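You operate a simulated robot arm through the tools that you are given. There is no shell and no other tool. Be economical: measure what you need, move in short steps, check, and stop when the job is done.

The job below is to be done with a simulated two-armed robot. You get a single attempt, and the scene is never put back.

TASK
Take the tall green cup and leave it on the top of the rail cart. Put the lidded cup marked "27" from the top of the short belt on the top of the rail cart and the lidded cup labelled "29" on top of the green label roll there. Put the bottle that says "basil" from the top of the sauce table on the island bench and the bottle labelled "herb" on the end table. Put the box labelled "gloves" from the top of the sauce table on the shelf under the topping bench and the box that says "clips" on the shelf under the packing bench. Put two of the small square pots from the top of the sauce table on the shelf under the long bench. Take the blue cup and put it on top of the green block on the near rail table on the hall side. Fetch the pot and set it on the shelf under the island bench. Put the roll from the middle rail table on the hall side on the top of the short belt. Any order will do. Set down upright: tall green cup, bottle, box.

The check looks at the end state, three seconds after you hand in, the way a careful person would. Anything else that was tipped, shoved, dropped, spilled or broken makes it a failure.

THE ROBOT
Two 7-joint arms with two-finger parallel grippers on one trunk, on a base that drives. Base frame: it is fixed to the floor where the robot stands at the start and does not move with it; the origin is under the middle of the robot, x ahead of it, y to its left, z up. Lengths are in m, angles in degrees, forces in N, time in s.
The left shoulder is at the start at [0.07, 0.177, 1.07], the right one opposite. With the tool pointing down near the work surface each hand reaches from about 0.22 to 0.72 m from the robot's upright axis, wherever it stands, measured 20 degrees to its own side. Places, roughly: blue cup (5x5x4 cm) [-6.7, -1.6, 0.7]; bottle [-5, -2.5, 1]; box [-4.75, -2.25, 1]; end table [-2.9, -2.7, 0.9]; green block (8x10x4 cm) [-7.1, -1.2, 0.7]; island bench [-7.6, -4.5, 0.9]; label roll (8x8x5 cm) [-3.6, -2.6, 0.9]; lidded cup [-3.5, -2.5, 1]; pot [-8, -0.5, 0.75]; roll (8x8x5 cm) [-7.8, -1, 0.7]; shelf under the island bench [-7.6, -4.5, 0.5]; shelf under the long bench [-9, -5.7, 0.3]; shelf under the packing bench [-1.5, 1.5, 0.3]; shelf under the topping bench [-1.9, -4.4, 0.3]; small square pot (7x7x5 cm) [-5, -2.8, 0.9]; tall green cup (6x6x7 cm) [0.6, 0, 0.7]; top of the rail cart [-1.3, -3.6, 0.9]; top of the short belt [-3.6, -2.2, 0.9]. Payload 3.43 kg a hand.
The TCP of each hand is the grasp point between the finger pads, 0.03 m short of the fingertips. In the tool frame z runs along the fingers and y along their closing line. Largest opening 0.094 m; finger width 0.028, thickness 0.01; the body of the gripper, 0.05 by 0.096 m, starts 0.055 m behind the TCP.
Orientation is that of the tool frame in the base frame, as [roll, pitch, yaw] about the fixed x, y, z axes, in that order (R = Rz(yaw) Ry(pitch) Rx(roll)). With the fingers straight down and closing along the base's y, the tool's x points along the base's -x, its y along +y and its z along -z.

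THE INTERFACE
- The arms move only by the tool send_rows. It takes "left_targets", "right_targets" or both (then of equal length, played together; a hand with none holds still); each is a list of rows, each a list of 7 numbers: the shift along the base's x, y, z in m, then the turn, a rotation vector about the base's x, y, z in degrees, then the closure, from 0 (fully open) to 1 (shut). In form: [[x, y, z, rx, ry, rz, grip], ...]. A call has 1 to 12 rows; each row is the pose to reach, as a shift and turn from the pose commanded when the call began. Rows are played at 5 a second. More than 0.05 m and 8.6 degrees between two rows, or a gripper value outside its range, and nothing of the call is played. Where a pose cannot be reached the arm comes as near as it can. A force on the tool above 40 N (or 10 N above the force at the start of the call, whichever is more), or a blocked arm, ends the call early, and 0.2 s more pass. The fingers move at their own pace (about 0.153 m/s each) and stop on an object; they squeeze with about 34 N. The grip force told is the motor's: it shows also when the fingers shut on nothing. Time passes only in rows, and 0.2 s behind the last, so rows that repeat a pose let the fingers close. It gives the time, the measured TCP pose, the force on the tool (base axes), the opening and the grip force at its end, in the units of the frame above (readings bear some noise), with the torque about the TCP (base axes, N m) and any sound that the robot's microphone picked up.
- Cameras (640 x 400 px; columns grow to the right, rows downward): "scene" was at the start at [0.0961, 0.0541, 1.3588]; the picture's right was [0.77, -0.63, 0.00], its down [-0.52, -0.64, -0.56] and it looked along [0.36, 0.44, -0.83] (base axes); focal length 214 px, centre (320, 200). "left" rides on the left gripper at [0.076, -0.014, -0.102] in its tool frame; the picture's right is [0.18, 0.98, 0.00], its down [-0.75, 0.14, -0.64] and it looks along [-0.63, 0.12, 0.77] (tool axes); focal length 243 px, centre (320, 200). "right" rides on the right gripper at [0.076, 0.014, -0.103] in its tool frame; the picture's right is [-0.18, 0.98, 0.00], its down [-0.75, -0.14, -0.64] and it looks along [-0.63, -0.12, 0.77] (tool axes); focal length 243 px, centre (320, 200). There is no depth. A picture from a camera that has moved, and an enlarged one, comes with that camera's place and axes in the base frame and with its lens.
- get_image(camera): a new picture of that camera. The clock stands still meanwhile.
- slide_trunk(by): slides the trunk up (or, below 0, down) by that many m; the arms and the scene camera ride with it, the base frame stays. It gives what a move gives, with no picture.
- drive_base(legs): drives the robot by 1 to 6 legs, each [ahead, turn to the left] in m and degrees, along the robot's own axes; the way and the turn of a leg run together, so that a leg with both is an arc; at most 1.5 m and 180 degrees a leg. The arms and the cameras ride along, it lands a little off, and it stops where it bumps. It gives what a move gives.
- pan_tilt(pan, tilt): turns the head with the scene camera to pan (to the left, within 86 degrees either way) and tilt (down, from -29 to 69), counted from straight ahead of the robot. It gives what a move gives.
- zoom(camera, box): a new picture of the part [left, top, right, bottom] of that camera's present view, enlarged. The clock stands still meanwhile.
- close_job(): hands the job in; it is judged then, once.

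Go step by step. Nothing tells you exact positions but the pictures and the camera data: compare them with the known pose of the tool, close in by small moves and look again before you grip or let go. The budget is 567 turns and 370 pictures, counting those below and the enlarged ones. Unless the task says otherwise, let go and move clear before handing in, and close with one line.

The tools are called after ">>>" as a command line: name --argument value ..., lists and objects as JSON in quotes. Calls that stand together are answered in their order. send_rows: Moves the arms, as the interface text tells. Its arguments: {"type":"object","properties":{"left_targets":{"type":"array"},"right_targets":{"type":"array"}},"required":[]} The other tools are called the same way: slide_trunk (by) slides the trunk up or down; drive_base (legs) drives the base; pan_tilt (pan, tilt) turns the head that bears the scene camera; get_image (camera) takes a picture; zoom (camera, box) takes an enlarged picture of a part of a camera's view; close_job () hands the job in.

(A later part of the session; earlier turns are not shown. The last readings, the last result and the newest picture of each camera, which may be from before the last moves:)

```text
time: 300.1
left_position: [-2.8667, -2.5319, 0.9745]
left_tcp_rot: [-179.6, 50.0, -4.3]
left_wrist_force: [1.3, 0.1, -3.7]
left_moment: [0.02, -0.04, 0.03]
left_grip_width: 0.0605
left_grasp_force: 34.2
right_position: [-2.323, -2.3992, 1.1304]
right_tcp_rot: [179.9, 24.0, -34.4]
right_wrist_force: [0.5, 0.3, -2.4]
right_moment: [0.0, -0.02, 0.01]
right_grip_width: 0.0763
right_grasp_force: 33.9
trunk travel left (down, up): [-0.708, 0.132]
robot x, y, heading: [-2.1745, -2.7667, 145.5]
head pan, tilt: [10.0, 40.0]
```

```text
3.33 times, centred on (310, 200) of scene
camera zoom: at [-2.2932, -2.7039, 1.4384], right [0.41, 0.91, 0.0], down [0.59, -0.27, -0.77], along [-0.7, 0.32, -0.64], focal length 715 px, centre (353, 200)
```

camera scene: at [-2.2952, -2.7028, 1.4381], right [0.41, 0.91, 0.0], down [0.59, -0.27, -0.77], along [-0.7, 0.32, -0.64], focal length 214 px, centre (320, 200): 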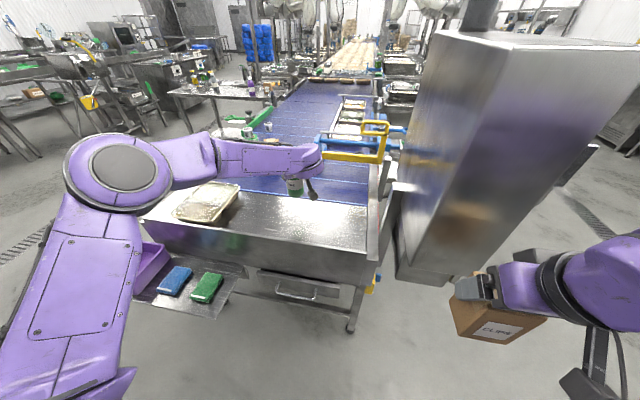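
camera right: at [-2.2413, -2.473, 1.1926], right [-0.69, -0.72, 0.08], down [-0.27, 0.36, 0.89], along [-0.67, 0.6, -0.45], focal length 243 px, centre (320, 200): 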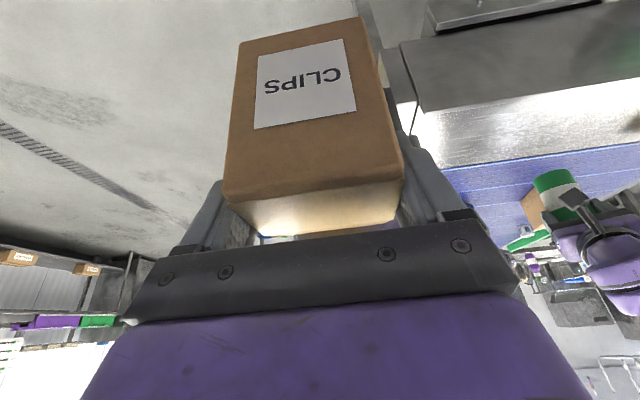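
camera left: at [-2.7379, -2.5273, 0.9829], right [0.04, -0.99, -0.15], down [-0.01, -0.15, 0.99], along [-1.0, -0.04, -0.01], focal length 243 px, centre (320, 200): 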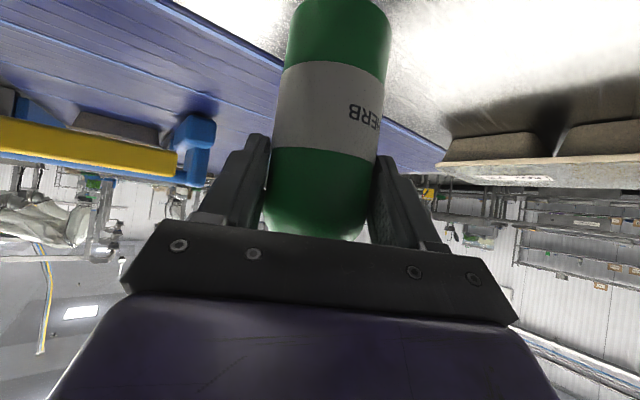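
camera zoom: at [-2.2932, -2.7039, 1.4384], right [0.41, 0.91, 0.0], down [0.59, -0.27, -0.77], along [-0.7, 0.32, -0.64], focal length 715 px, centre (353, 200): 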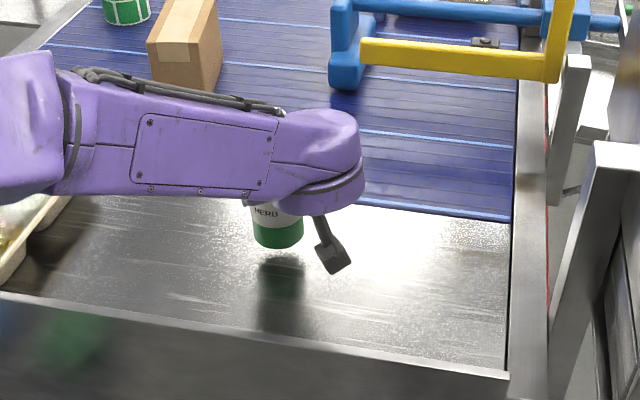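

>>> send_rows --left_targets '[[0, 0, -0.005, 0, 0, 0, 1], [0, 0, -0.01, 0, 0, 0, 1], [0, 0, -0.01, 0, 0, 0, 1]]'

>>> zoom --camera "scene" --box '[270, 180, 330, 240]'

```text
time: 300.9
left_position: [-2.8677, -2.5314, 0.9656]
left_tcp_rot: [-179.7, 49.8, -4.4]
left_wrist_force: [0.5, -0.1, -3.1]
left_moment: [0.03, -0.04, -0.02]
left_grip_width: 0.0601
left_grasp_force: 34.5
right_position: [-2.3231, -2.3988, 1.1296]
right_tcp_rot: [179.9, 23.9, -34.4]
right_wrist_force: [0.7, -0.3, -2.4]
right_moment: [0.0, -0.04, -0.02]
right_grip_width: 0.0764
right_grasp_force: 34.1
trunk travel left (down, up): [-0.708, 0.132]
robot x, y, heading: [-2.1776, -2.7662, 145.5]
head pan, tilt: [10.0, 40.0]
```

```text
6.67 times, centred on (300, 210) of scene
camera zoom: at [-2.2944, -2.7032, 1.4382], right [0.41, 0.91, 0.0], down [0.59, -0.27, -0.77], along [-0.7, 0.32, -0.64], focal length 1430 px, centre (453, 133)
```

zoom: 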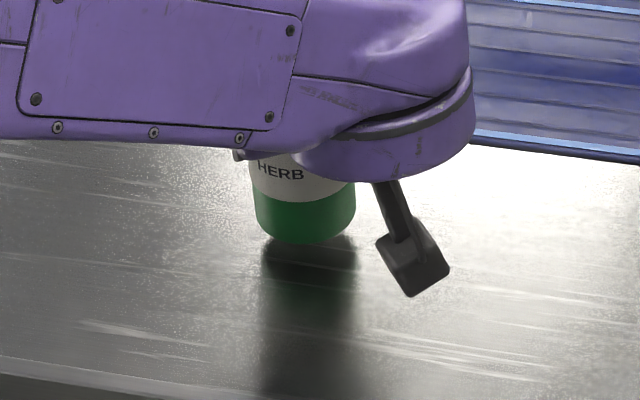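

>>> send_rows --left_targets '[[0, 0, -0.004, 0, 0, 0, 1], [0, 0, -0.008, 0, 0, 0, 1], [0, 0, -0.008, 0, 0, 0, 1]]'

>>> zoom --camera "scene" --box '[270, 180, 330, 240]'

```text
time: 301.7
left_position: [-2.8687, -2.532, 0.9568]
left_tcp_rot: [-179.7, 49.8, -4.3]
left_wrist_force: [0.1, 0.0, -2.4]
left_moment: [-0.01, -0.05, -0.03]
left_grip_width: 0.0603
left_grasp_force: 33.6
right_position: [-2.3241, -2.3987, 1.1295]
right_tcp_rot: [179.8, 23.9, -34.4]
right_wrist_force: [-0.1, 0.1, -2.2]
right_moment: [-0.01, -0.01, 0.02]
right_grip_width: 0.0764
right_grasp_force: 34.2
trunk travel left (down, up): [-0.708, 0.132]
robot x, y, heading: [-2.1736, -2.764, 145.6]
head pan, tilt: [10.0, 40.0]
```

```text
6.67 times, centred on (300, 210) of scene
camera zoom: at [-2.2941, -2.7034, 1.4382], right [0.41, 0.91, 0.0], down [0.59, -0.27, -0.77], along [-0.7, 0.32, -0.64], focal length 1430 px, centre (453, 133)
```

zoom: 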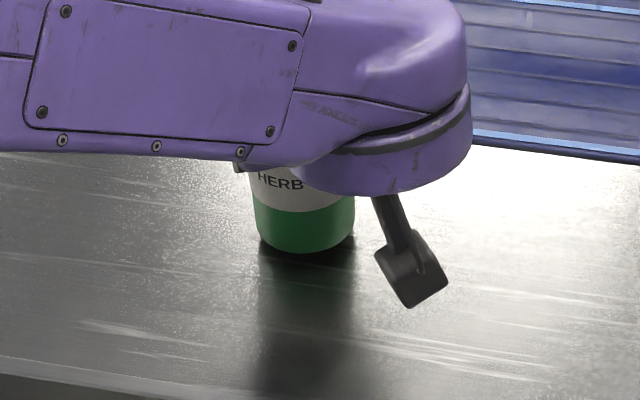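

>>> send_rows --left_targets '[[0, 0, -0.002, 0, 0, 0, 1], [0, 0, -0.004, 0, 0, 0, 1], [0, 0, -0.004, 0, 0, 0, 1]]'

>>> zoom --camera "scene" --box '[270, 180, 330, 240]'

```text
time: 302.5
left_position: [-2.8692, -2.5316, 0.9523]
left_tcp_rot: [-179.7, 49.8, -4.4]
left_wrist_force: [-0.1, 0.8, -2.8]
left_moment: [0.0, -0.03, 0.01]
left_grip_width: 0.0605
left_grasp_force: 34.2
right_position: [-2.3239, -2.3999, 1.1302]
right_tcp_rot: [179.9, 23.9, -34.4]
right_wrist_force: [0.2, 0.1, -2.3]
right_moment: [0.02, 0.0, -0.02]
right_grip_width: 0.0762
right_grasp_force: 33.3
trunk travel left (down, up): [-0.708, 0.132]
robot x, y, heading: [-2.1753, -2.7645, 145.4]
head pan, tilt: [10.0, 40.0]
```

```text
6.67 times, centred on (300, 210) of scene
camera zoom: at [-2.2943, -2.7033, 1.4382], right [0.41, 0.91, 0.0], down [0.59, -0.27, -0.77], along [-0.7, 0.32, -0.64], focal length 1430 px, centre (453, 133)
```

zoom: 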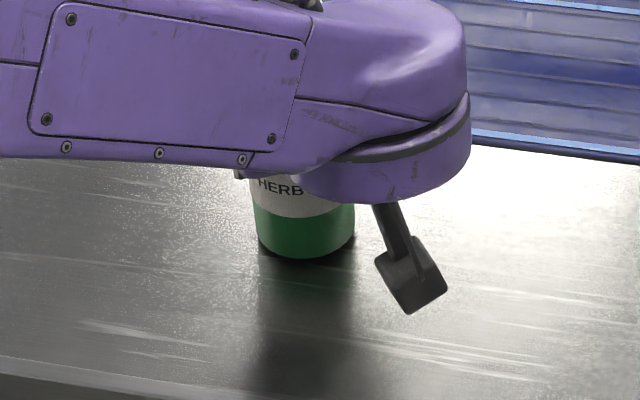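

>>> send_rows --left_targets '[[0, 0, -0.002, 0, 0, 0, 1], [0, 0, -0.002, 0, 0, 0, 1]]'

```text
time: 303.1
left_position: [-2.8692, -2.5321, 0.951]
left_tcp_rot: [-179.8, 49.9, -4.5]
left_wrist_force: [0.9, 0.3, -3.3]
left_moment: [-0.01, -0.05, -0.01]
left_grip_width: 0.0601
left_grasp_force: 33.7
right_position: [-2.3233, -2.3987, 1.1296]
right_tcp_rot: [179.9, 23.9, -34.4]
right_wrist_force: [-1.0, -0.1, -1.8]
right_moment: [0.01, 0.05, 0.0]
right_grip_width: 0.0762
right_grasp_force: 33.9
trunk travel left (down, up): [-0.708, 0.132]
robot x, y, heading: [-2.1743, -2.7693, 145.5]
head pan, tilt: [10.0, 40.0]
```

>>> send_rows --left_targets '[[0, 0, -0.002, 0, 0, 0, 1], [0, 0, -0.002, 0, 0, 0, 1]]'

>>> zoom --camera "scene" --box '[270, 180, 330, 240]'

```text
time: 303.7
left_position: [-2.8689, -2.5315, 0.9507]
left_tcp_rot: [-179.6, 49.9, -4.3]
left_wrist_force: [-1.1, 0.3, 5.2]
left_moment: [-0.06, 0.32, 0.02]
left_grip_width: 0.0604
left_grasp_force: 34.6
right_position: [-2.3222, -2.3991, 1.13]
right_tcp_rot: [179.9, 24.1, -34.4]
right_wrist_force: [-0.3, 0.1, -2.9]
right_moment: [0.04, 0.01, 0.03]
right_grip_width: 0.0763
right_grasp_force: 33.9
trunk travel left (down, up): [-0.708, 0.132]
robot x, y, heading: [-2.1779, -2.7617, 145.7]
head pan, tilt: [10.0, 40.0]
```

```text
6.67 times, centred on (300, 210) of scene
camera zoom: at [-2.2931, -2.7036, 1.4385], right [0.41, 0.91, 0.0], down [0.58, -0.27, -0.77], along [-0.7, 0.32, -0.64], focal length 1430 px, centre (453, 133)
```

zoom: 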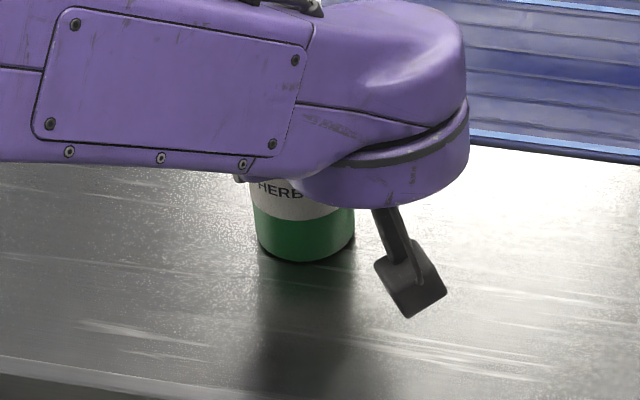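

Contact. Opening and retreating along the tool axis.

>>> send_rows --left_targets '[[0, 0, 0.001, 0, 0, 0, 0.6], [0, 0, 0.001, 0, 0, 0, 0.1], [0, 0, 0.001, 0, 0, 0, 0.1], [0.025, -0.002, 0.021, 0, 0, 0, 0.1], [0.055, -0.004, 0.046, 0, 0, 0, 0.1], [0.09, -0.007, 0.075, 0, 0, 0, 0.1], [0.12, -0.01, 0.1, 0, 0, 0, 0]]'

>>> get_image --camera "left"

>>> get_image --camera "scene"

```text
time: 305.3
left_position: [-2.7488, -2.5426, 1.0513]
left_tcp_rot: [-179.7, 50.1, -4.2]
left_wrist_force: [0.5, 0.1, 0.6]
left_moment: [-0.01, 0.01, -0.02]
left_grip_width: 0.0942
left_grasp_force: 0.1
right_position: [-2.321, -2.4006, 1.1314]
right_tcp_rot: [179.8, 24.1, -34.4]
right_wrist_force: [0.0, -0.3, -1.5]
right_moment: [0.05, 0.0, 0.01]
right_grip_width: 0.0758
right_grasp_force: 34.0
trunk travel left (down, up): [-0.708, 0.132]
robot x, y, heading: [-2.1794, -2.768, 145.6]
head pan, tilt: [10.0, 40.0]
```

```text
212 pictures are left
camera left: at [-2.6202, -2.5383, 1.059], right [0.04, -0.99, -0.14], down [0.0, -0.14, 0.99], along [-1.0, -0.04, -0.01], focal length 243 px, centre (320, 200)
```

left: 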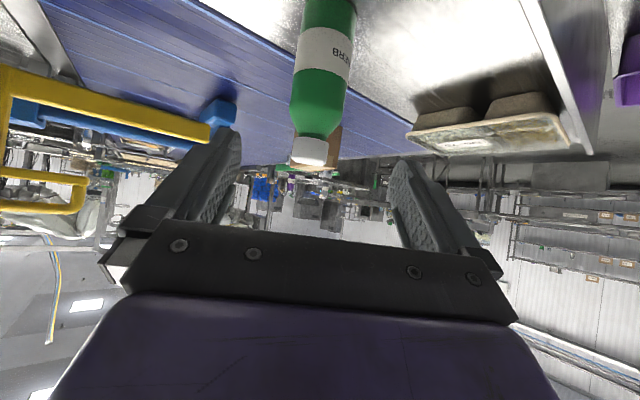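

```text
211 pictures are left
camera scene: at [-2.2914, -2.7039, 1.4385], right [0.41, 0.91, 0.0], down [0.58, -0.27, -0.77], along [-0.7, 0.32, -0.64], focal length 214 px, centre (320, 200)
```

scene: 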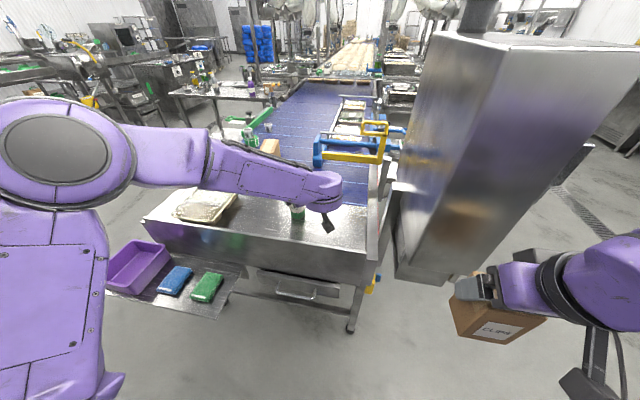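

The herb bottle stands on the end table. Tucking the left hand and setting off for the packing bench with the clips box.

>>> send_rows --left_targets '[[0.04, -0.025, 0.02, 0, 0, 0, 0], [0.08, -0.05, 0.04, 0, 0, 0, 0], [0.12, -0.08, 0.06, 0, 0, 0, 0], [0.155, -0.105, 0.06, 0, 0, 0, 0]]'

>>> drive_base --legs '[[-0.2, 0], [0, -84.5], [1.5, 0]]'

>>> pan_tilt --pan 40 --tilt 20

>>> get_image --camera "scene"

```text
refused: row 1 steps farther than a row can; nothing moved
```

```text
time: 308.3
left_position: [-2.474, -2.4761, 1.05]
left_tcp_rot: [-179.7, 50.0, -23.4]
left_wrist_force: [-3.1, -19.4, 3.7]
left_moment: [0.11, -0.05, -0.2]
left_grip_width: 0.0838
left_grasp_force: 0.0
right_position: [-2.0144, -2.4906, 1.1326]
right_tcp_rot: [180.0, 23.9, -55.6]
right_wrist_force: [0.3, -0.4, -2.8]
right_moment: [-0.03, 0.01, 0.02]
right_grip_width: 0.0762
right_grasp_force: 34.2
trunk travel left (down, up): [-0.708, 0.132]
robot x, y, heading: [-2.0084, -2.8798, 124.7]
head pan, tilt: [10.0, 40.0]
stopped in leg 2: the force on the tool passed its limit (the readings are from after the stop); the commanded pose is now the measured one
```

```text
time: 309.3
left_position: [-2.4749, -2.475, 1.0513]
left_tcp_rot: [-179.7, 49.9, -23.5]
left_wrist_force: [-5.9, -20.8, 0.9]
left_moment: [0.01, 0.03, -0.21]
left_grip_width: 0.0817
left_grasp_force: 0.0
right_position: [-2.0144, -2.4899, 1.1321]
right_tcp_rot: [-180.0, 24.0, -55.5]
right_wrist_force: [-0.9, 0.0, -1.4]
right_moment: [0.03, -0.03, 0.05]
right_grip_width: 0.0762
right_grasp_force: 34.3
trunk travel left (down, up): [-0.708, 0.132]
robot x, y, heading: [-2.0073, -2.882, 124.6]
head pan, tilt: [40.0, 20.0]
```

```text
210 pictures are left
camera scene: at [-2.1275, -2.8222, 1.4698], right [0.27, 0.96, 0.0], down [0.33, -0.09, -0.94], along [-0.91, 0.25, -0.34], focal length 214 px, centre (320, 200)
```

scene: 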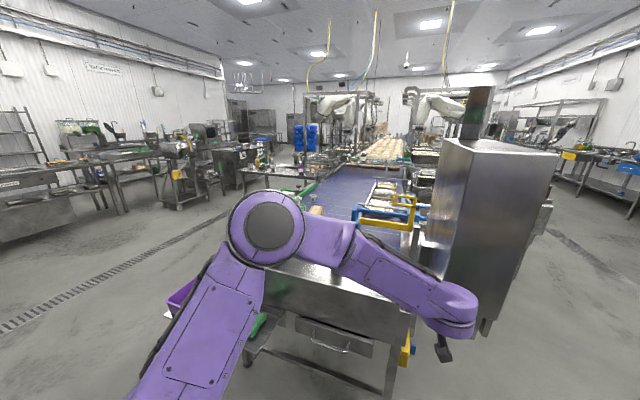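

The refused row left the hand extended and a finger touched the cabinet. I'll retract the left hand first.

>>> send_rows --left_targets '[[0.015, -0.04, 0.0, 0, 0, 0, 0], [0.03, -0.08, 0.02, 0, 0, 0, 0], [0.06, -0.115, 0.035, 0, 0, 0, 0], [0.09, -0.15, 0.05, 0, 0, 0, 0]]'

>>> get_image --camera "scene"

```text
time: 310.3
left_position: [-2.3811, -2.6258, 1.102]
left_tcp_rot: [179.9, 50.1, -23.9]
left_wrist_force: [0.2, -1.3, -0.2]
left_moment: [0.03, -0.01, 0.0]
left_grip_width: 0.0941
left_grasp_force: 0.0
right_position: [-2.0119, -2.4872, 1.1307]
right_tcp_rot: [-180.0, 24.0, -55.7]
right_wrist_force: [0.9, -0.2, -1.5]
right_moment: [0.01, 0.03, -0.02]
right_grip_width: 0.0759
right_grasp_force: 33.6
trunk travel left (down, up): [-0.708, 0.132]
robot x, y, heading: [-2.0076, -2.8814, 124.7]
head pan, tilt: [40.0, 20.0]
```

```text
209 pictures are left
camera scene: at [-2.1241, -2.8187, 1.47], right [0.27, 0.96, 0.0], down [0.33, -0.09, -0.94], along [-0.91, 0.25, -0.34], focal length 214 px, centre (320, 200)
```

scene: 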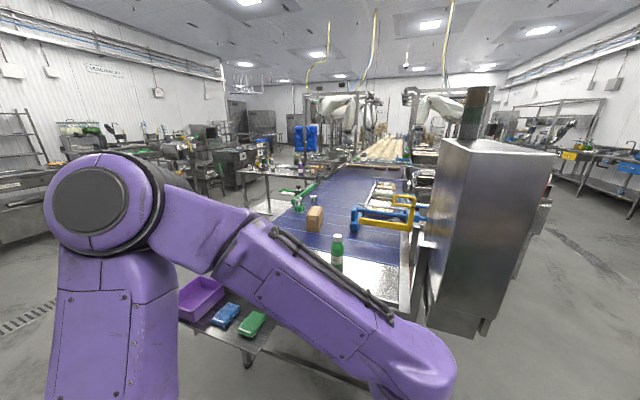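

>>> drive_base --legs '[[0, -64], [1.5, 0]]'

>>> get_image --camera "scene"

```text
time: 320.3
left_position: [-1.2021, -1.1695, 1.1013]
left_tcp_rot: [179.9, 49.9, -89.0]
left_wrist_force: [-0.3, -0.6, -0.1]
left_moment: [-0.03, 0.01, -0.02]
left_grip_width: 0.0939
left_grasp_force: 0.0
right_position: [-0.9221, -1.4461, 1.1302]
right_tcp_rot: [179.9, 23.7, -120.7]
right_wrist_force: [0.0, 0.7, -2.3]
right_moment: [0.01, -0.01, 0.01]
right_grip_width: 0.0761
right_grasp_force: 34.2
trunk travel left (down, up): [-0.708, 0.132]
robot x, y, heading: [-1.2788, -1.6194, 59.7]
head pan, tilt: [40.0, 20.0]
```

```text
208 pictures are left
camera scene: at [-1.2672, -1.4841, 1.4697], right [0.99, 0.16, 0.0], down [0.06, -0.34, -0.94], along [-0.15, 0.93, -0.34], focal length 214 px, centre (320, 200)
```

scene: 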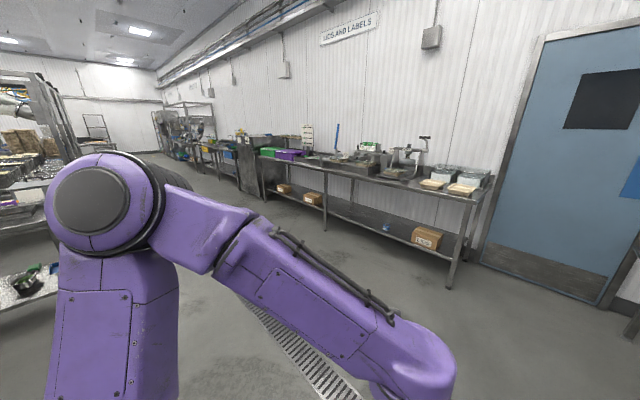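

The packing bench shelf is ahead with a free stretch near (-1.17, 1.15). Driving in front of it.

>>> drive_base --legs '[[0, 47.5], [1.1, 0], [1.0, 0], [0, -52]]'

>>> pan_tilt --pan -10 --tilt 35

>>> get_image --camera "scene"

```text
time: 335.1
left_position: [-1.6728, 0.8211, 1.1002]
left_tcp_rot: [180.0, 49.8, -96.5]
left_wrist_force: [0.2, -0.1, 0.6]
left_moment: [-0.01, -0.04, 0.03]
left_grip_width: 0.094
left_grasp_force: 0.2
right_position: [-1.4301, 0.5097, 1.1291]
right_tcp_rot: [180.0, 23.8, -128.3]
right_wrist_force: [0.0, 0.9, -2.5]
right_moment: [0.0, 0.0, 0.0]
right_grip_width: 0.0761
right_grasp_force: 33.9
trunk travel left (down, up): [-0.708, 0.132]
robot x, y, heading: [-1.8068, 0.3841, 51.9]
head pan, tilt: [40.0, 20.0]
```

```text
time: 336.3
left_position: [-1.6725, 0.8202, 1.1009]
left_tcp_rot: [179.9, 50.0, -96.4]
left_wrist_force: [-0.4, 0.6, 1.7]
left_moment: [0.01, -0.01, -0.02]
left_grip_width: 0.0939
left_grasp_force: 0.1
right_position: [-1.4311, 0.5095, 1.1299]
right_tcp_rot: [179.8, 23.8, -128.4]
right_wrist_force: [-0.5, -0.3, -2.3]
right_moment: [0.06, -0.03, 0.0]
right_grip_width: 0.0759
right_grasp_force: 34.2
trunk travel left (down, up): [-0.708, 0.132]
robot x, y, heading: [-1.8091, 0.386, 52.0]
head pan, tilt: [-10.0, 35.0]
```

```text
207 pictures are left
camera scene: at [-1.7087, 0.4844, 1.4459], right [0.67, -0.74, 0.0], down [-0.43, -0.38, -0.82], along [0.61, 0.55, -0.57], focal length 214 px, centre (320, 200)
```

scene: 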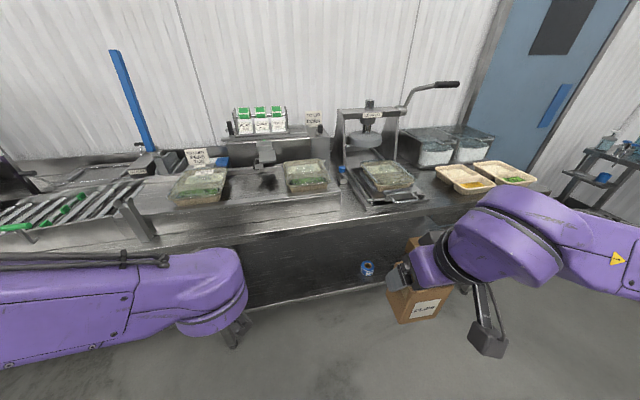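

Lowering the trunk to look at the shelf.

>>> slide_trunk --by -0.4

>>> slide_trunk --by -0.25

>>> pan_tilt --pan -10 --tilt 30

>>> get_image --camera "scene"

>>> get_image --camera "right"

```text
time: 340.1
left_position: [-1.6729, 0.8216, 0.7011]
left_tcp_rot: [-180.0, 49.9, -96.5]
left_wrist_force: [1.0, -0.3, 0.5]
left_moment: [-0.02, -0.01, 0.0]
left_grip_width: 0.0939
left_grasp_force: 0.2
right_position: [-1.4308, 0.5103, 0.7298]
right_tcp_rot: [179.9, 23.8, -128.3]
right_wrist_force: [-0.5, 0.9, -1.7]
right_moment: [0.02, -0.01, 0.03]
right_grip_width: 0.0761
right_grasp_force: 33.9
trunk travel left (down, up): [-0.308, 0.532]
robot x, y, heading: [-1.8082, 0.3858, 51.7]
head pan, tilt: [-10.0, 35.0]
```

```text
time: 342.7
left_position: [-1.6737, 0.8218, 0.4509]
left_tcp_rot: [179.9, 49.8, -96.4]
left_wrist_force: [0.7, 0.7, 0.7]
left_moment: [-0.02, 0.01, 0.01]
left_grip_width: 0.0942
left_grasp_force: 0.0
right_position: [-1.4316, 0.509, 0.4799]
right_tcp_rot: [179.8, 23.8, -128.3]
right_wrist_force: [-0.3, 0.1, -2.1]
right_moment: [0.03, -0.03, -0.01]
right_grip_width: 0.0763
right_grasp_force: 34.5
trunk travel left (down, up): [-0.058, 0.782]
robot x, y, heading: [-1.8058, 0.3885, 52.1]
head pan, tilt: [-10.0, 35.0]
```

```text
time: 343.4
left_position: [-1.6731, 0.8205, 0.4504]
left_tcp_rot: [179.9, 49.8, -96.5]
left_wrist_force: [0.3, 1.4, -0.7]
left_moment: [0.0, -0.01, -0.02]
left_grip_width: 0.094
left_grasp_force: 0.2
right_position: [-1.4304, 0.5099, 0.4802]
right_tcp_rot: [179.9, 23.8, -128.3]
right_wrist_force: [-0.6, -0.1, -1.9]
right_moment: [0.0, -0.02, -0.04]
right_grip_width: 0.0762
right_grasp_force: 33.0
trunk travel left (down, up): [-0.058, 0.782]
robot x, y, heading: [-1.8052, 0.3874, 51.9]
head pan, tilt: [-10.0, 30.0]
```

```text
206 pictures are left
camera scene: at [-1.7071, 0.4858, 0.8036], right [0.67, -0.74, 0.0], down [-0.37, -0.33, -0.87], along [0.64, 0.58, -0.5], focal length 214 px, centre (320, 200)
```

scene: 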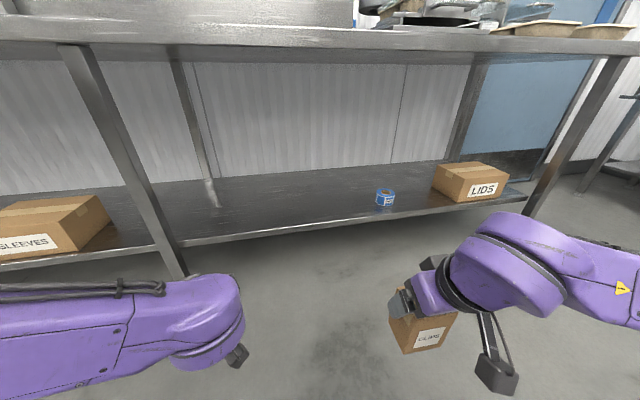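

```text
205 pictures are left
camera right: at [-1.5114, 0.4316, 0.5433], right [-0.67, 0.74, 0.08], down [0.38, 0.25, 0.89], along [0.64, 0.62, -0.45], focal length 243 px, centre (320, 200)
```

right: 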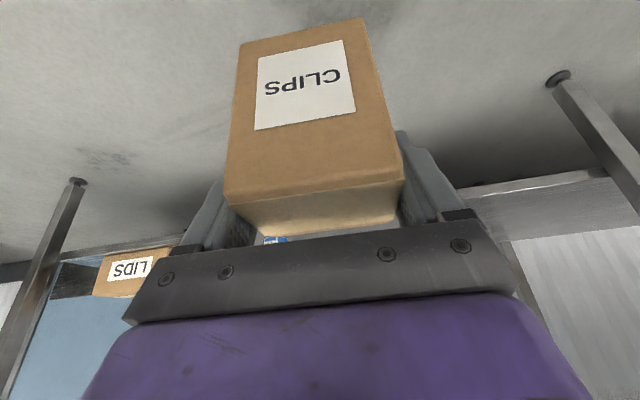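

A large free stretch of shelf. Driving straight in 0.35 m.

>>> drive_base --legs '[[0.35, 2.5]]'

>>> get_image --camera "scene"

>>> get_image --camera "right"

```text
time: 345.7
left_position: [-1.4801, 1.1122, 0.4499]
left_tcp_rot: [180.0, 49.9, -93.8]
left_wrist_force: [0.5, 1.2, 0.1]
left_moment: [0.01, 0.04, -0.01]
left_grip_width: 0.0938
left_grasp_force: 0.1
right_position: [-1.2241, 0.8131, 0.4799]
right_tcp_rot: [179.9, 23.8, -125.7]
right_wrist_force: [-0.1, 0.2, -2.1]
right_moment: [0.0, -0.04, -0.01]
right_grip_width: 0.0759
right_grasp_force: 33.8
trunk travel left (down, up): [-0.058, 0.782]
robot x, y, heading: [-1.5905, 0.6756, 54.5]
head pan, tilt: [-10.0, 30.0]
```

```text
204 pictures are left
camera scene: at [-1.499, 0.7758, 0.8036], right [0.7, -0.71, 0.0], down [-0.36, -0.35, -0.87], along [0.62, 0.61, -0.5], focal length 214 px, centre (320, 200)
```

scene: 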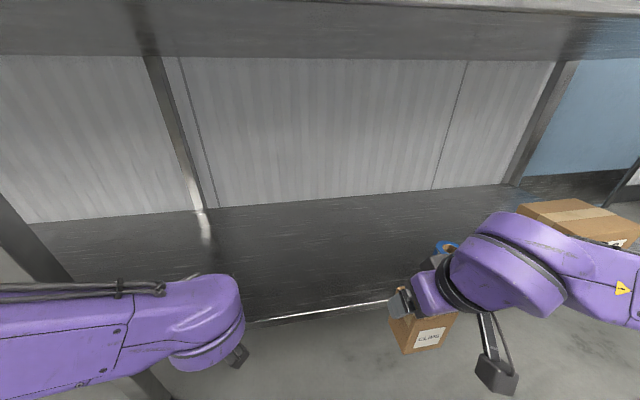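

```text
203 pictures are left
camera right: at [-1.3009, 0.7308, 0.5433], right [-0.7, 0.71, 0.08], down [0.37, 0.27, 0.89], along [0.61, 0.65, -0.45], focal length 243 px, centre (320, 200)
```

right: 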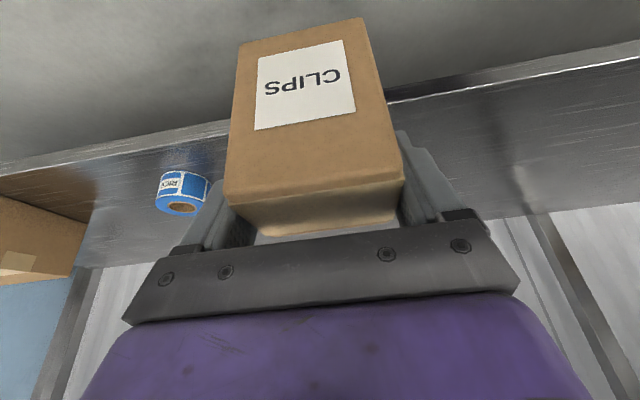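

>>> send_rows --right_targets '[[0.02, 0.042, 0, 0, 0, 0, 1], [0.04, 0.084, 0, 0, 0, 0, 1], [0.059, 0.126, 0, 0, 0, 0, 1], [0.078, 0.168, 0, 0, 0, 0, 1], [0.097, 0.21, 0, 0, 0, 0, 1], [0.116, 0.249, 0, 0, 0, 0, 1], [0.116, 0.249, -0.04, 0, 0, 0, 1], [0.116, 0.249, -0.08, 0, 0, 0, 1], [0.116, 0.249, -0.08, 0, 0, 0, 1]]'

>>> get_image --camera "right"

>>> get_image --camera "scene"

```text
time: 347.7
left_position: [-1.4793, 1.1116, 0.4508]
left_tcp_rot: [179.9, 49.9, -93.8]
left_wrist_force: [-0.8, 0.7, -0.4]
left_moment: [0.0, 0.0, 0.0]
left_grip_width: 0.0939
left_grasp_force: 0.0
right_position: [-1.1095, 1.064, 0.3978]
right_tcp_rot: [179.9, 23.8, -125.6]
right_wrist_force: [-0.2, 0.4, -2.6]
right_moment: [0.0, 0.01, 0.01]
right_grip_width: 0.0761
right_grasp_force: 34.1
trunk travel left (down, up): [-0.058, 0.782]
robot x, y, heading: [-1.5922, 0.6694, 54.5]
head pan, tilt: [-10.0, 30.0]
```

```text
202 pictures are left
camera right: at [-1.1864, 0.9825, 0.4618], right [-0.7, 0.71, 0.08], down [0.37, 0.27, 0.89], along [0.61, 0.65, -0.45], focal length 243 px, centre (320, 200)
```

right: 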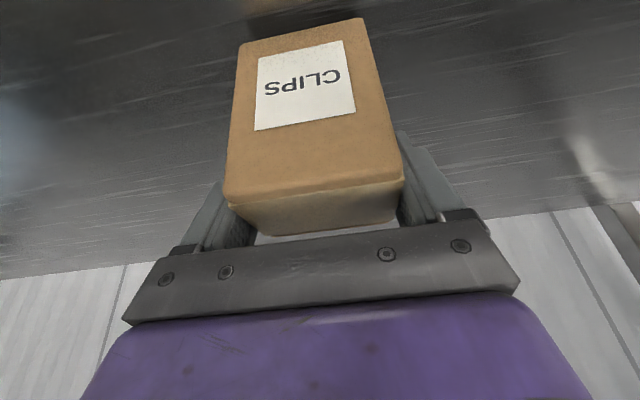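

```text
201 pictures are left
camera scene: at [-1.4989, 0.776, 0.8036], right [0.7, -0.71, 0.0], down [-0.36, -0.35, -0.87], along [0.62, 0.61, -0.5], focal length 214 px, centre (320, 200)
```

scene: 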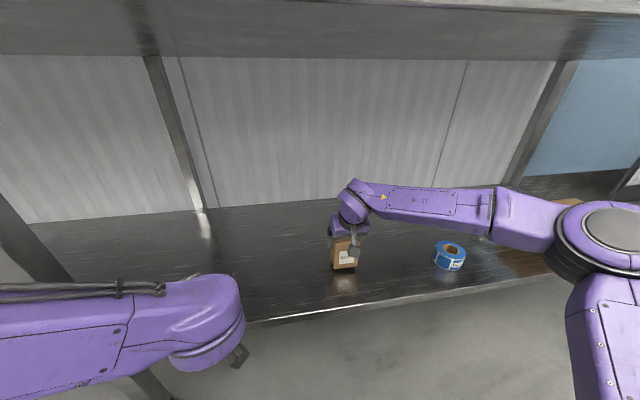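

>>> send_rows --right_targets '[[0, 0, -0.01, 0, 0, 0, 1], [0, 0, -0.02, 0, 0, 0, 1], [0, 0, -0.02, 0, 0, 0, 1]]'

>>> zoom --camera "right" --box '[200, 0, 420, 140]'

>>> zoom --camera "scene" --box '[310, 210, 390, 310]'

```text
time: 348.5
left_position: [-1.481, 1.1123, 0.4527]
left_tcp_rot: [-179.8, 50.0, -93.6]
left_wrist_force: [0.1, 0.9, 0.1]
left_moment: [0.01, 0.0, -0.04]
left_grip_width: 0.094
left_grasp_force: 0.1
right_position: [-1.1101, 1.0631, 0.3844]
right_tcp_rot: [179.8, 24.4, -125.7]
right_wrist_force: [2.6, 2.8, 28.8]
right_moment: [-0.74, 0.27, -0.06]
right_grip_width: 0.0759
right_grasp_force: 33.8
trunk travel left (down, up): [-0.058, 0.782]
robot x, y, heading: [-1.5956, 0.67, 54.8]
head pan, tilt: [-10.0, 30.0]
```

```text
2.86 times, centred on (310, 70) of right
camera zoom: at [-1.1874, 0.9805, 0.4459], right [-0.7, 0.71, 0.08], down [0.36, 0.26, 0.9], along [0.61, 0.66, -0.44], focal length 693 px, centre (349, 571)
```

zoom: 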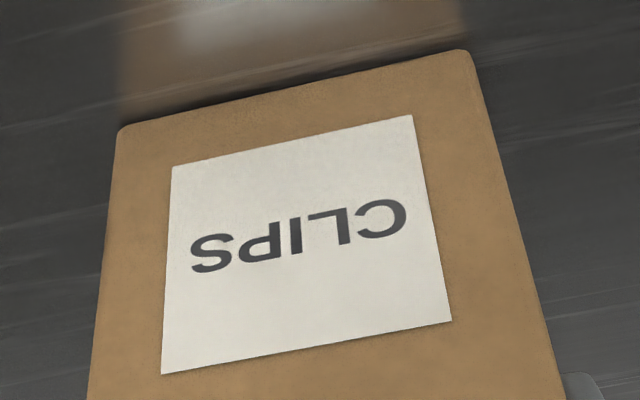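

```text
4.00 times, centred on (350, 260) of scene
camera zoom: at [-1.5011, 0.7744, 0.8046], right [0.7, -0.71, 0.0], down [-0.35, -0.35, -0.87], along [0.62, 0.61, -0.5], focal length 858 px, centre (200, -40)
```

zoom: 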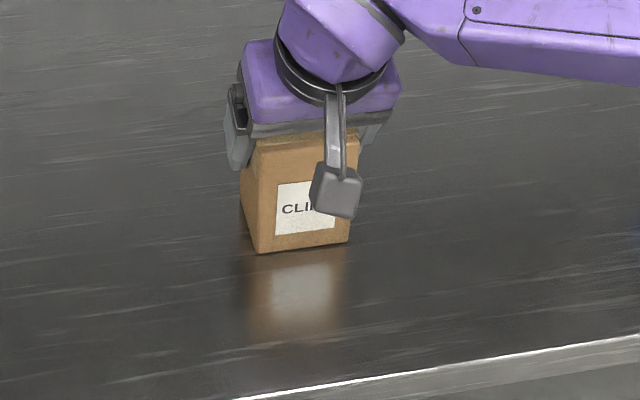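

Contact with the shelf. Relaxing slightly, releasing and withdrawing.

>>> send_rows --right_targets '[[0, 0, 0.004, 0, 0, 0, 1], [0, 0, 0.004, 0, 0, 0, 0.6], [0, 0, 0.004, 0, 0, 0, 0], [0, 0, 0.004, 0, 0, 0, 0], [-0.01, -0.013, 0.037, 0, 0, 0, 0], [-0.02, -0.027, 0.075, 0, 0, 0, 0], [-0.04, -0.055, 0.1, 0, 0, 0, 0], [-0.065, -0.095, 0.1, 0, 0, 0, 0], [-0.09, -0.135, 0.1, 0, 0, 0, 0], [-0.115, -0.175, 0.1, 0, 0, 0, 0], [-0.125, -0.22, 0.1, 0, 0, 0, 0]]'

>>> get_image --camera "scene"

>>> get_image --camera "right"

```text
time: 350.9
left_position: [-1.4798, 1.1122, 0.451]
left_tcp_rot: [179.8, 49.8, -93.8]
left_wrist_force: [0.4, 0.2, 0.0]
left_moment: [-0.02, 0.05, -0.03]
left_grip_width: 0.0938
left_grasp_force: 0.0
right_position: [-1.2309, 0.8422, 0.4784]
right_tcp_rot: [179.8, 23.8, -125.6]
right_wrist_force: [0.9, 0.7, 0.0]
right_moment: [-0.02, 0.01, 0.01]
right_grip_width: 0.094
right_grasp_force: 0.1
trunk travel left (down, up): [-0.058, 0.782]
robot x, y, heading: [-1.598, 0.6707, 54.6]
head pan, tilt: [-10.0, 30.0]
```

```text
198 pictures are left
camera scene: at [-1.4991, 0.776, 0.8037], right [0.7, -0.71, 0.0], down [-0.36, -0.35, -0.87], along [0.62, 0.61, -0.5], focal length 214 px, centre (320, 200)
```

scene: 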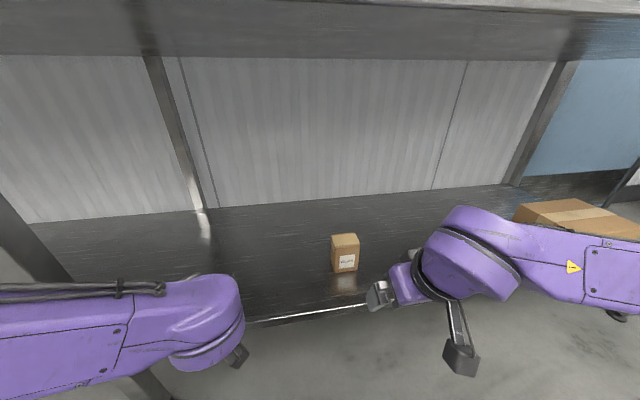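

```text
197 pictures are left
camera right: at [-1.3083, 0.76, 0.5421], right [-0.7, 0.71, 0.08], down [0.37, 0.27, 0.89], along [0.61, 0.65, -0.45], focal length 243 px, centre (320, 200)
```

right: 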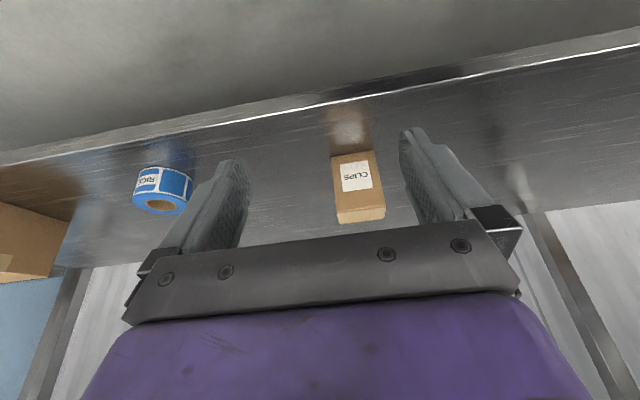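

Clips box placed. Backing out, raising, and returning around the belt end to the sauce table for the two pots.

>>> drive_base --legs '[[-0.4, 0]]'

>>> slide_trunk --by 0.4

>>> slide_trunk --by 0.25

>>> drive_base --legs '[[0, -129], [1.0, 0], [0.94, 0], [0, -46.6], [1.45, 0], [1.45, 0]]'

>>> drive_base --legs '[[0, -81], [1.5, 0]]'

>>> pan_tilt --pan 10 --tilt 35

>>> get_image --camera "scene"

```text
time: 353.4
left_position: [-1.7092, 0.7854, 0.451]
left_tcp_rot: [180.0, 49.8, -94.3]
left_wrist_force: [-0.1, -0.4, -0.5]
left_moment: [0.01, 0.01, -0.01]
left_grip_width: 0.094
left_grasp_force: 0.0
right_position: [-1.4623, 0.5137, 0.4784]
right_tcp_rot: [179.9, 23.7, -126.2]
right_wrist_force: [-0.2, 0.1, -0.1]
right_moment: [0.02, -0.04, 0.0]
right_grip_width: 0.094
right_grasp_force: 0.0
trunk travel left (down, up): [-0.058, 0.782]
robot x, y, heading: [-1.8247, 0.3477, 54.1]
head pan, tilt: [-10.0, 30.0]
```

```text
time: 357.2
left_position: [-1.7104, 0.7856, 0.8506]
left_tcp_rot: [179.9, 49.9, -94.2]
left_wrist_force: [-0.5, 0.4, -0.3]
left_moment: [-0.01, 0.0, -0.01]
left_grip_width: 0.0941
left_grasp_force: 0.2
right_position: [-1.4635, 0.5124, 0.8777]
right_tcp_rot: [180.0, 23.8, -126.0]
right_wrist_force: [0.2, 0.5, -0.3]
right_moment: [0.03, 0.0, 0.02]
right_grip_width: 0.0941
right_grasp_force: 0.0
trunk travel left (down, up): [-0.458, 0.382]
robot x, y, heading: [-1.8284, 0.3448, 54.3]
head pan, tilt: [-10.0, 30.0]
```

```text
time: 359.8
left_position: [-1.7099, 0.7848, 1.1016]
left_tcp_rot: [180.0, 49.9, -94.2]
left_wrist_force: [0.1, -0.2, 0.1]
left_moment: [-0.01, 0.01, 0.0]
left_grip_width: 0.0943
left_grasp_force: 0.1
right_position: [-1.4623, 0.5129, 1.1269]
right_tcp_rot: [179.9, 23.8, -126.1]
right_wrist_force: [-0.7, -0.5, 0.3]
right_moment: [0.0, 0.02, -0.01]
right_grip_width: 0.0938
right_grasp_force: 0.1
trunk travel left (down, up): [-0.708, 0.132]
robot x, y, heading: [-1.8302, 0.348, 54.4]
head pan, tilt: [-10.0, 30.0]
```

```text
time: 382.1
left_position: [-2.0697, -3.1852, 1.0035]
left_tcp_rot: [171.9, 44.8, 84.8]
left_wrist_force: [8.7, 6.5, -0.8]
left_moment: [-0.39, 0.41, -0.4]
left_grip_width: 0.0939
left_grasp_force: 0.1
right_position: [-2.3752, -2.9315, 1.0331]
right_tcp_rot: [-177.1, 15.3, 58.0]
right_wrist_force: [2.1, 7.8, -1.2]
right_moment: [-0.6, 0.26, -0.01]
right_grip_width: 0.0937
right_grasp_force: 0.1
trunk travel left (down, up): [-0.708, 0.132]
robot x, y, heading: [-1.9142, -2.5584, -120.0]
head pan, tilt: [-10.0, 30.0]
stopped in leg 5: the robot was blocked; the commanded pose is now the measured one
```

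```text
time: 382.8
left_position: [-1.946, -3.0598, 1.0957]
left_tcp_rot: [-162.3, 54.1, 112.6]
left_wrist_force: [0.8, -2.0, -0.5]
left_moment: [-0.02, 0.05, -0.04]
left_grip_width: 0.094
left_grasp_force: 0.0
right_position: [-2.3016, -2.8209, 1.0974]
right_tcp_rot: [178.7, 23.0, 42.7]
right_wrist_force: [-1.4, -4.4, -1.6]
right_moment: [0.21, -0.01, -0.02]
right_grip_width: 0.0939
right_grasp_force: 0.1
trunk travel left (down, up): [-0.708, 0.132]
robot x, y, heading: [-1.9178, -2.5646, -118.9]
head pan, tilt: [-10.0, 30.0]
stopped in leg 1: the robot was blocked; the commanded pose is now the measured one
```

```text
time: 383.6
left_position: [-1.9663, -3.038, 1.1097]
left_tcp_rot: [-161.7, 56.0, 112.0]
left_wrist_force: [0.0, 0.5, -0.1]
left_moment: [-0.01, 0.0, -0.04]
left_grip_width: 0.0936
left_grasp_force: 0.1
right_position: [-2.2889, -2.7819, 1.1025]
right_tcp_rot: [177.9, 27.1, 46.7]
right_wrist_force: [-0.1, -0.5, 0.6]
right_moment: [0.03, 0.0, 0.05]
right_grip_width: 0.0938
right_grasp_force: 0.1
trunk travel left (down, up): [-0.708, 0.132]
robot x, y, heading: [-1.9177, -2.5621, -118.8]
head pan, tilt: [10.0, 35.0]
```

```text
196 pictures are left
camera scene: at [-1.9164, -2.7177, 1.4466], right [-0.94, 0.32, 0.04], down [0.16, 0.56, -0.81], along [-0.29, -0.76, -0.58], focal length 214 px, centre (320, 200)
```

scene: 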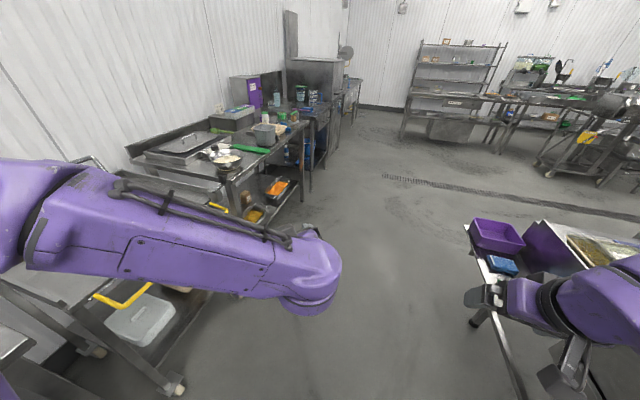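

Something blocked the robot on the right, likely the cabinet near the belt end. Looking right and at the floor.

>>> pan_tilt --pan -75 --tilt 35

>>> get_image --camera "scene"

>>> pan_tilt --pan -20 --tilt 65

>>> get_image --camera "scene"

```text
time: 385.2
left_position: [-1.9643, -3.0369, 1.1123]
left_tcp_rot: [-161.4, 56.0, 112.2]
left_wrist_force: [-0.3, 0.2, -0.2]
left_moment: [0.01, -0.03, -0.03]
left_grip_width: 0.094
left_grasp_force: 0.0
right_position: [-2.2887, -2.7809, 1.1036]
right_tcp_rot: [178.1, 27.0, 46.6]
right_wrist_force: [0.6, 0.4, 0.0]
right_moment: [-0.01, 0.01, -0.02]
right_grip_width: 0.0941
right_grasp_force: 0.0
trunk travel left (down, up): [-0.708, 0.132]
robot x, y, heading: [-1.9198, -2.5621, -118.8]
head pan, tilt: [-75.0, 35.0]
```

```text
195 pictures are left
camera scene: at [-1.9729, -2.6128, 1.4519], right [0.24, 0.97, 0.01], down [0.53, -0.12, -0.84], along [-0.82, 0.21, -0.54], focal length 214 px, centre (320, 200)
```

scene: 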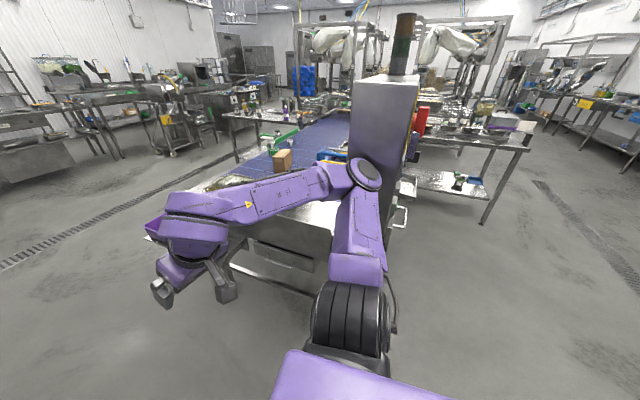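

```text
time: 386.4
left_position: [-1.9646, -3.0366, 1.1111]
left_tcp_rot: [-161.6, 55.9, 112.2]
left_wrist_force: [0.8, 0.6, 0.5]
left_moment: [-0.02, 0.01, 0.02]
left_grip_width: 0.094
left_grasp_force: 0.1
right_position: [-2.2889, -2.7802, 1.1038]
right_tcp_rot: [178.0, 26.9, 46.5]
right_wrist_force: [0.0, -1.0, -0.1]
right_moment: [0.0, -0.02, -0.02]
right_grip_width: 0.0943
right_grasp_force: 0.0
trunk travel left (down, up): [-0.708, 0.132]
robot x, y, heading: [-1.9126, -2.5554, -118.6]
head pan, tilt: [-20.0, 65.0]
```

```text
194 pictures are left
camera scene: at [-1.9348, -2.6736, 1.4091], right [-0.66, 0.75, 0.04], down [0.67, 0.6, -0.44], along [-0.35, -0.26, -0.9], focal length 214 px, centre (320, 200)
```

scene: 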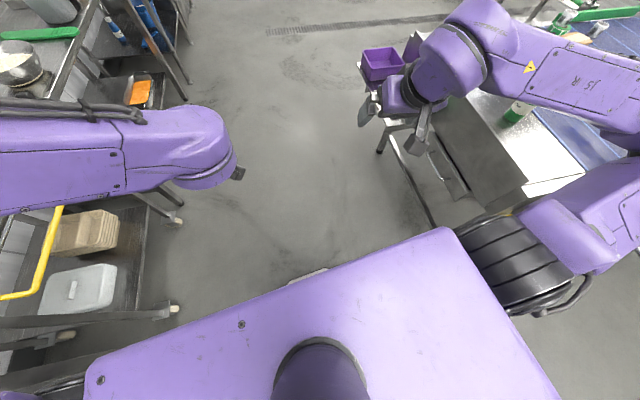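

The right elbow touched the cabinet. I'll back up, shift towards the cart side and pass further from it.

>>> drive_base --legs '[[-0.3, 0], [0, 19], [0.55, 0], [0, -25], [1.45, 0]]'

>>> pan_tilt --pan -80 --tilt 25

>>> get_image --camera "scene"

```text
time: 387.2
left_position: [-2.0137, -2.9992, 1.1107]
left_tcp_rot: [-165.5, 57.4, 108.6]
left_wrist_force: [-0.1, 0.4, 0.1]
left_moment: [-0.07, 0.0, 0.05]
left_grip_width: 0.094
left_grasp_force: 0.1
right_position: [-2.3184, -2.7628, 1.072]
right_tcp_rot: [177.8, 22.3, 45.5]
right_wrist_force: [0.6, -0.2, -0.6]
right_moment: [-0.01, 0.02, 0.02]
right_grip_width: 0.094
right_grasp_force: 0.1
trunk travel left (down, up): [-0.708, 0.132]
robot x, y, heading: [-1.911, -2.559, -118.6]
head pan, tilt: [-20.0, 65.0]
stopped in leg 1: the robot was blocked; the commanded pose is now the measured one
```

```text
time: 388.5
left_position: [-2.0139, -2.9993, 1.1104]
left_tcp_rot: [-165.9, 57.5, 108.4]
left_wrist_force: [0.4, -0.3, 1.1]
left_moment: [-0.01, 0.0, -0.01]
left_grip_width: 0.0941
left_grasp_force: 0.0
right_position: [-2.3202, -2.7645, 1.0713]
right_tcp_rot: [178.1, 22.6, 45.5]
right_wrist_force: [0.2, 0.2, 0.5]
right_moment: [-0.04, 0.02, 0.01]
right_grip_width: 0.094
right_grasp_force: 0.0
trunk travel left (down, up): [-0.708, 0.132]
robot x, y, heading: [-1.9111, -2.5606, -118.3]
head pan, tilt: [-80.0, 25.0]
```

```text
193 pictures are left
camera scene: at [-1.9595, -2.6114, 1.4691], right [0.32, 0.95, 0.01], down [0.36, -0.11, -0.93], along [-0.88, 0.3, -0.38], focal length 214 px, centre (320, 200)
```

scene: 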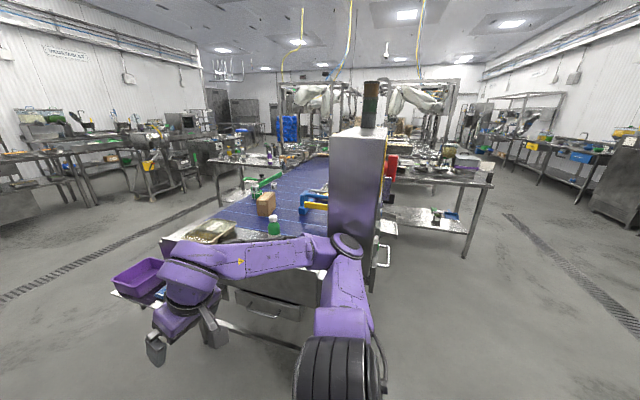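

Still wedged at the elbow. I'll draw the right hand inward to pull the elbow off the cabinet, then try again.

>>> send_rows --right_targets '[[0.03, -0.03, 0.01, 0, 0, 0, 0], [0.06, -0.06, 0.02, 0, 0, 0, 0], [0.09, -0.09, 0.03, 0, 0, 0, 0], [0.12, -0.12, 0.04, 0, 0, 0, 0], [0.15, -0.15, 0.05, 0, 0, 0, 0]]'

>>> pan_tilt --pan -80 --tilt 50

>>> get_image --camera "scene"

```text
time: 388.8
left_position: [-2.048, -2.9789, 1.1064]
left_tcp_rot: [-168.7, 58.5, 105.6]
left_wrist_force: [-0.6, 0.1, -0.3]
left_moment: [-0.01, -0.01, 0.03]
left_grip_width: 0.094
left_grasp_force: 0.1
right_position: [-2.3366, -2.7651, 1.0617]
right_tcp_rot: [178.0, 22.1, 44.5]
right_wrist_force: [0.3, -0.2, 0.0]
right_moment: [-0.01, -0.02, 0.0]
right_grip_width: 0.094
right_grasp_force: 0.1
trunk travel left (down, up): [-0.708, 0.132]
robot x, y, heading: [-1.9103, -2.5586, -118.8]
head pan, tilt: [-80.0, 25.0]
stopped in row 1 (right hand): the arm was blocked; the commanded pose is now the measured one
```

```text
time: 389.7
left_position: [-2.046, -2.9775, 1.1053]
left_tcp_rot: [-168.6, 58.5, 105.7]
left_wrist_force: [0.2, -0.5, -0.4]
left_moment: [-0.02, -0.01, 0.01]
left_grip_width: 0.0938
left_grasp_force: 0.1
right_position: [-2.3335, -2.7649, 1.0602]
right_tcp_rot: [177.6, 22.1, 44.6]
right_wrist_force: [-0.2, -0.3, -0.5]
right_moment: [0.01, 0.01, 0.03]
right_grip_width: 0.094
right_grasp_force: 0.1
trunk travel left (down, up): [-0.708, 0.132]
robot x, y, heading: [-1.9112, -2.5606, -118.6]
head pan, tilt: [-80.0, 50.0]
```

```text
192 pictures are left
camera scene: at [-1.9463, -2.6156, 1.4294], right [0.32, 0.95, 0.01], down [0.7, -0.23, -0.68], along [-0.64, 0.22, -0.73], focal length 214 px, centre (320, 200)
```

scene: 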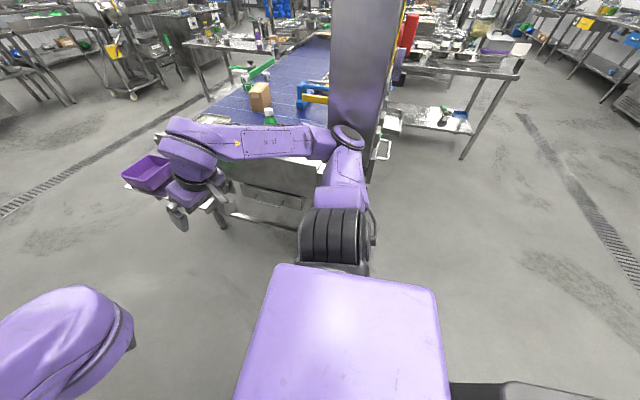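

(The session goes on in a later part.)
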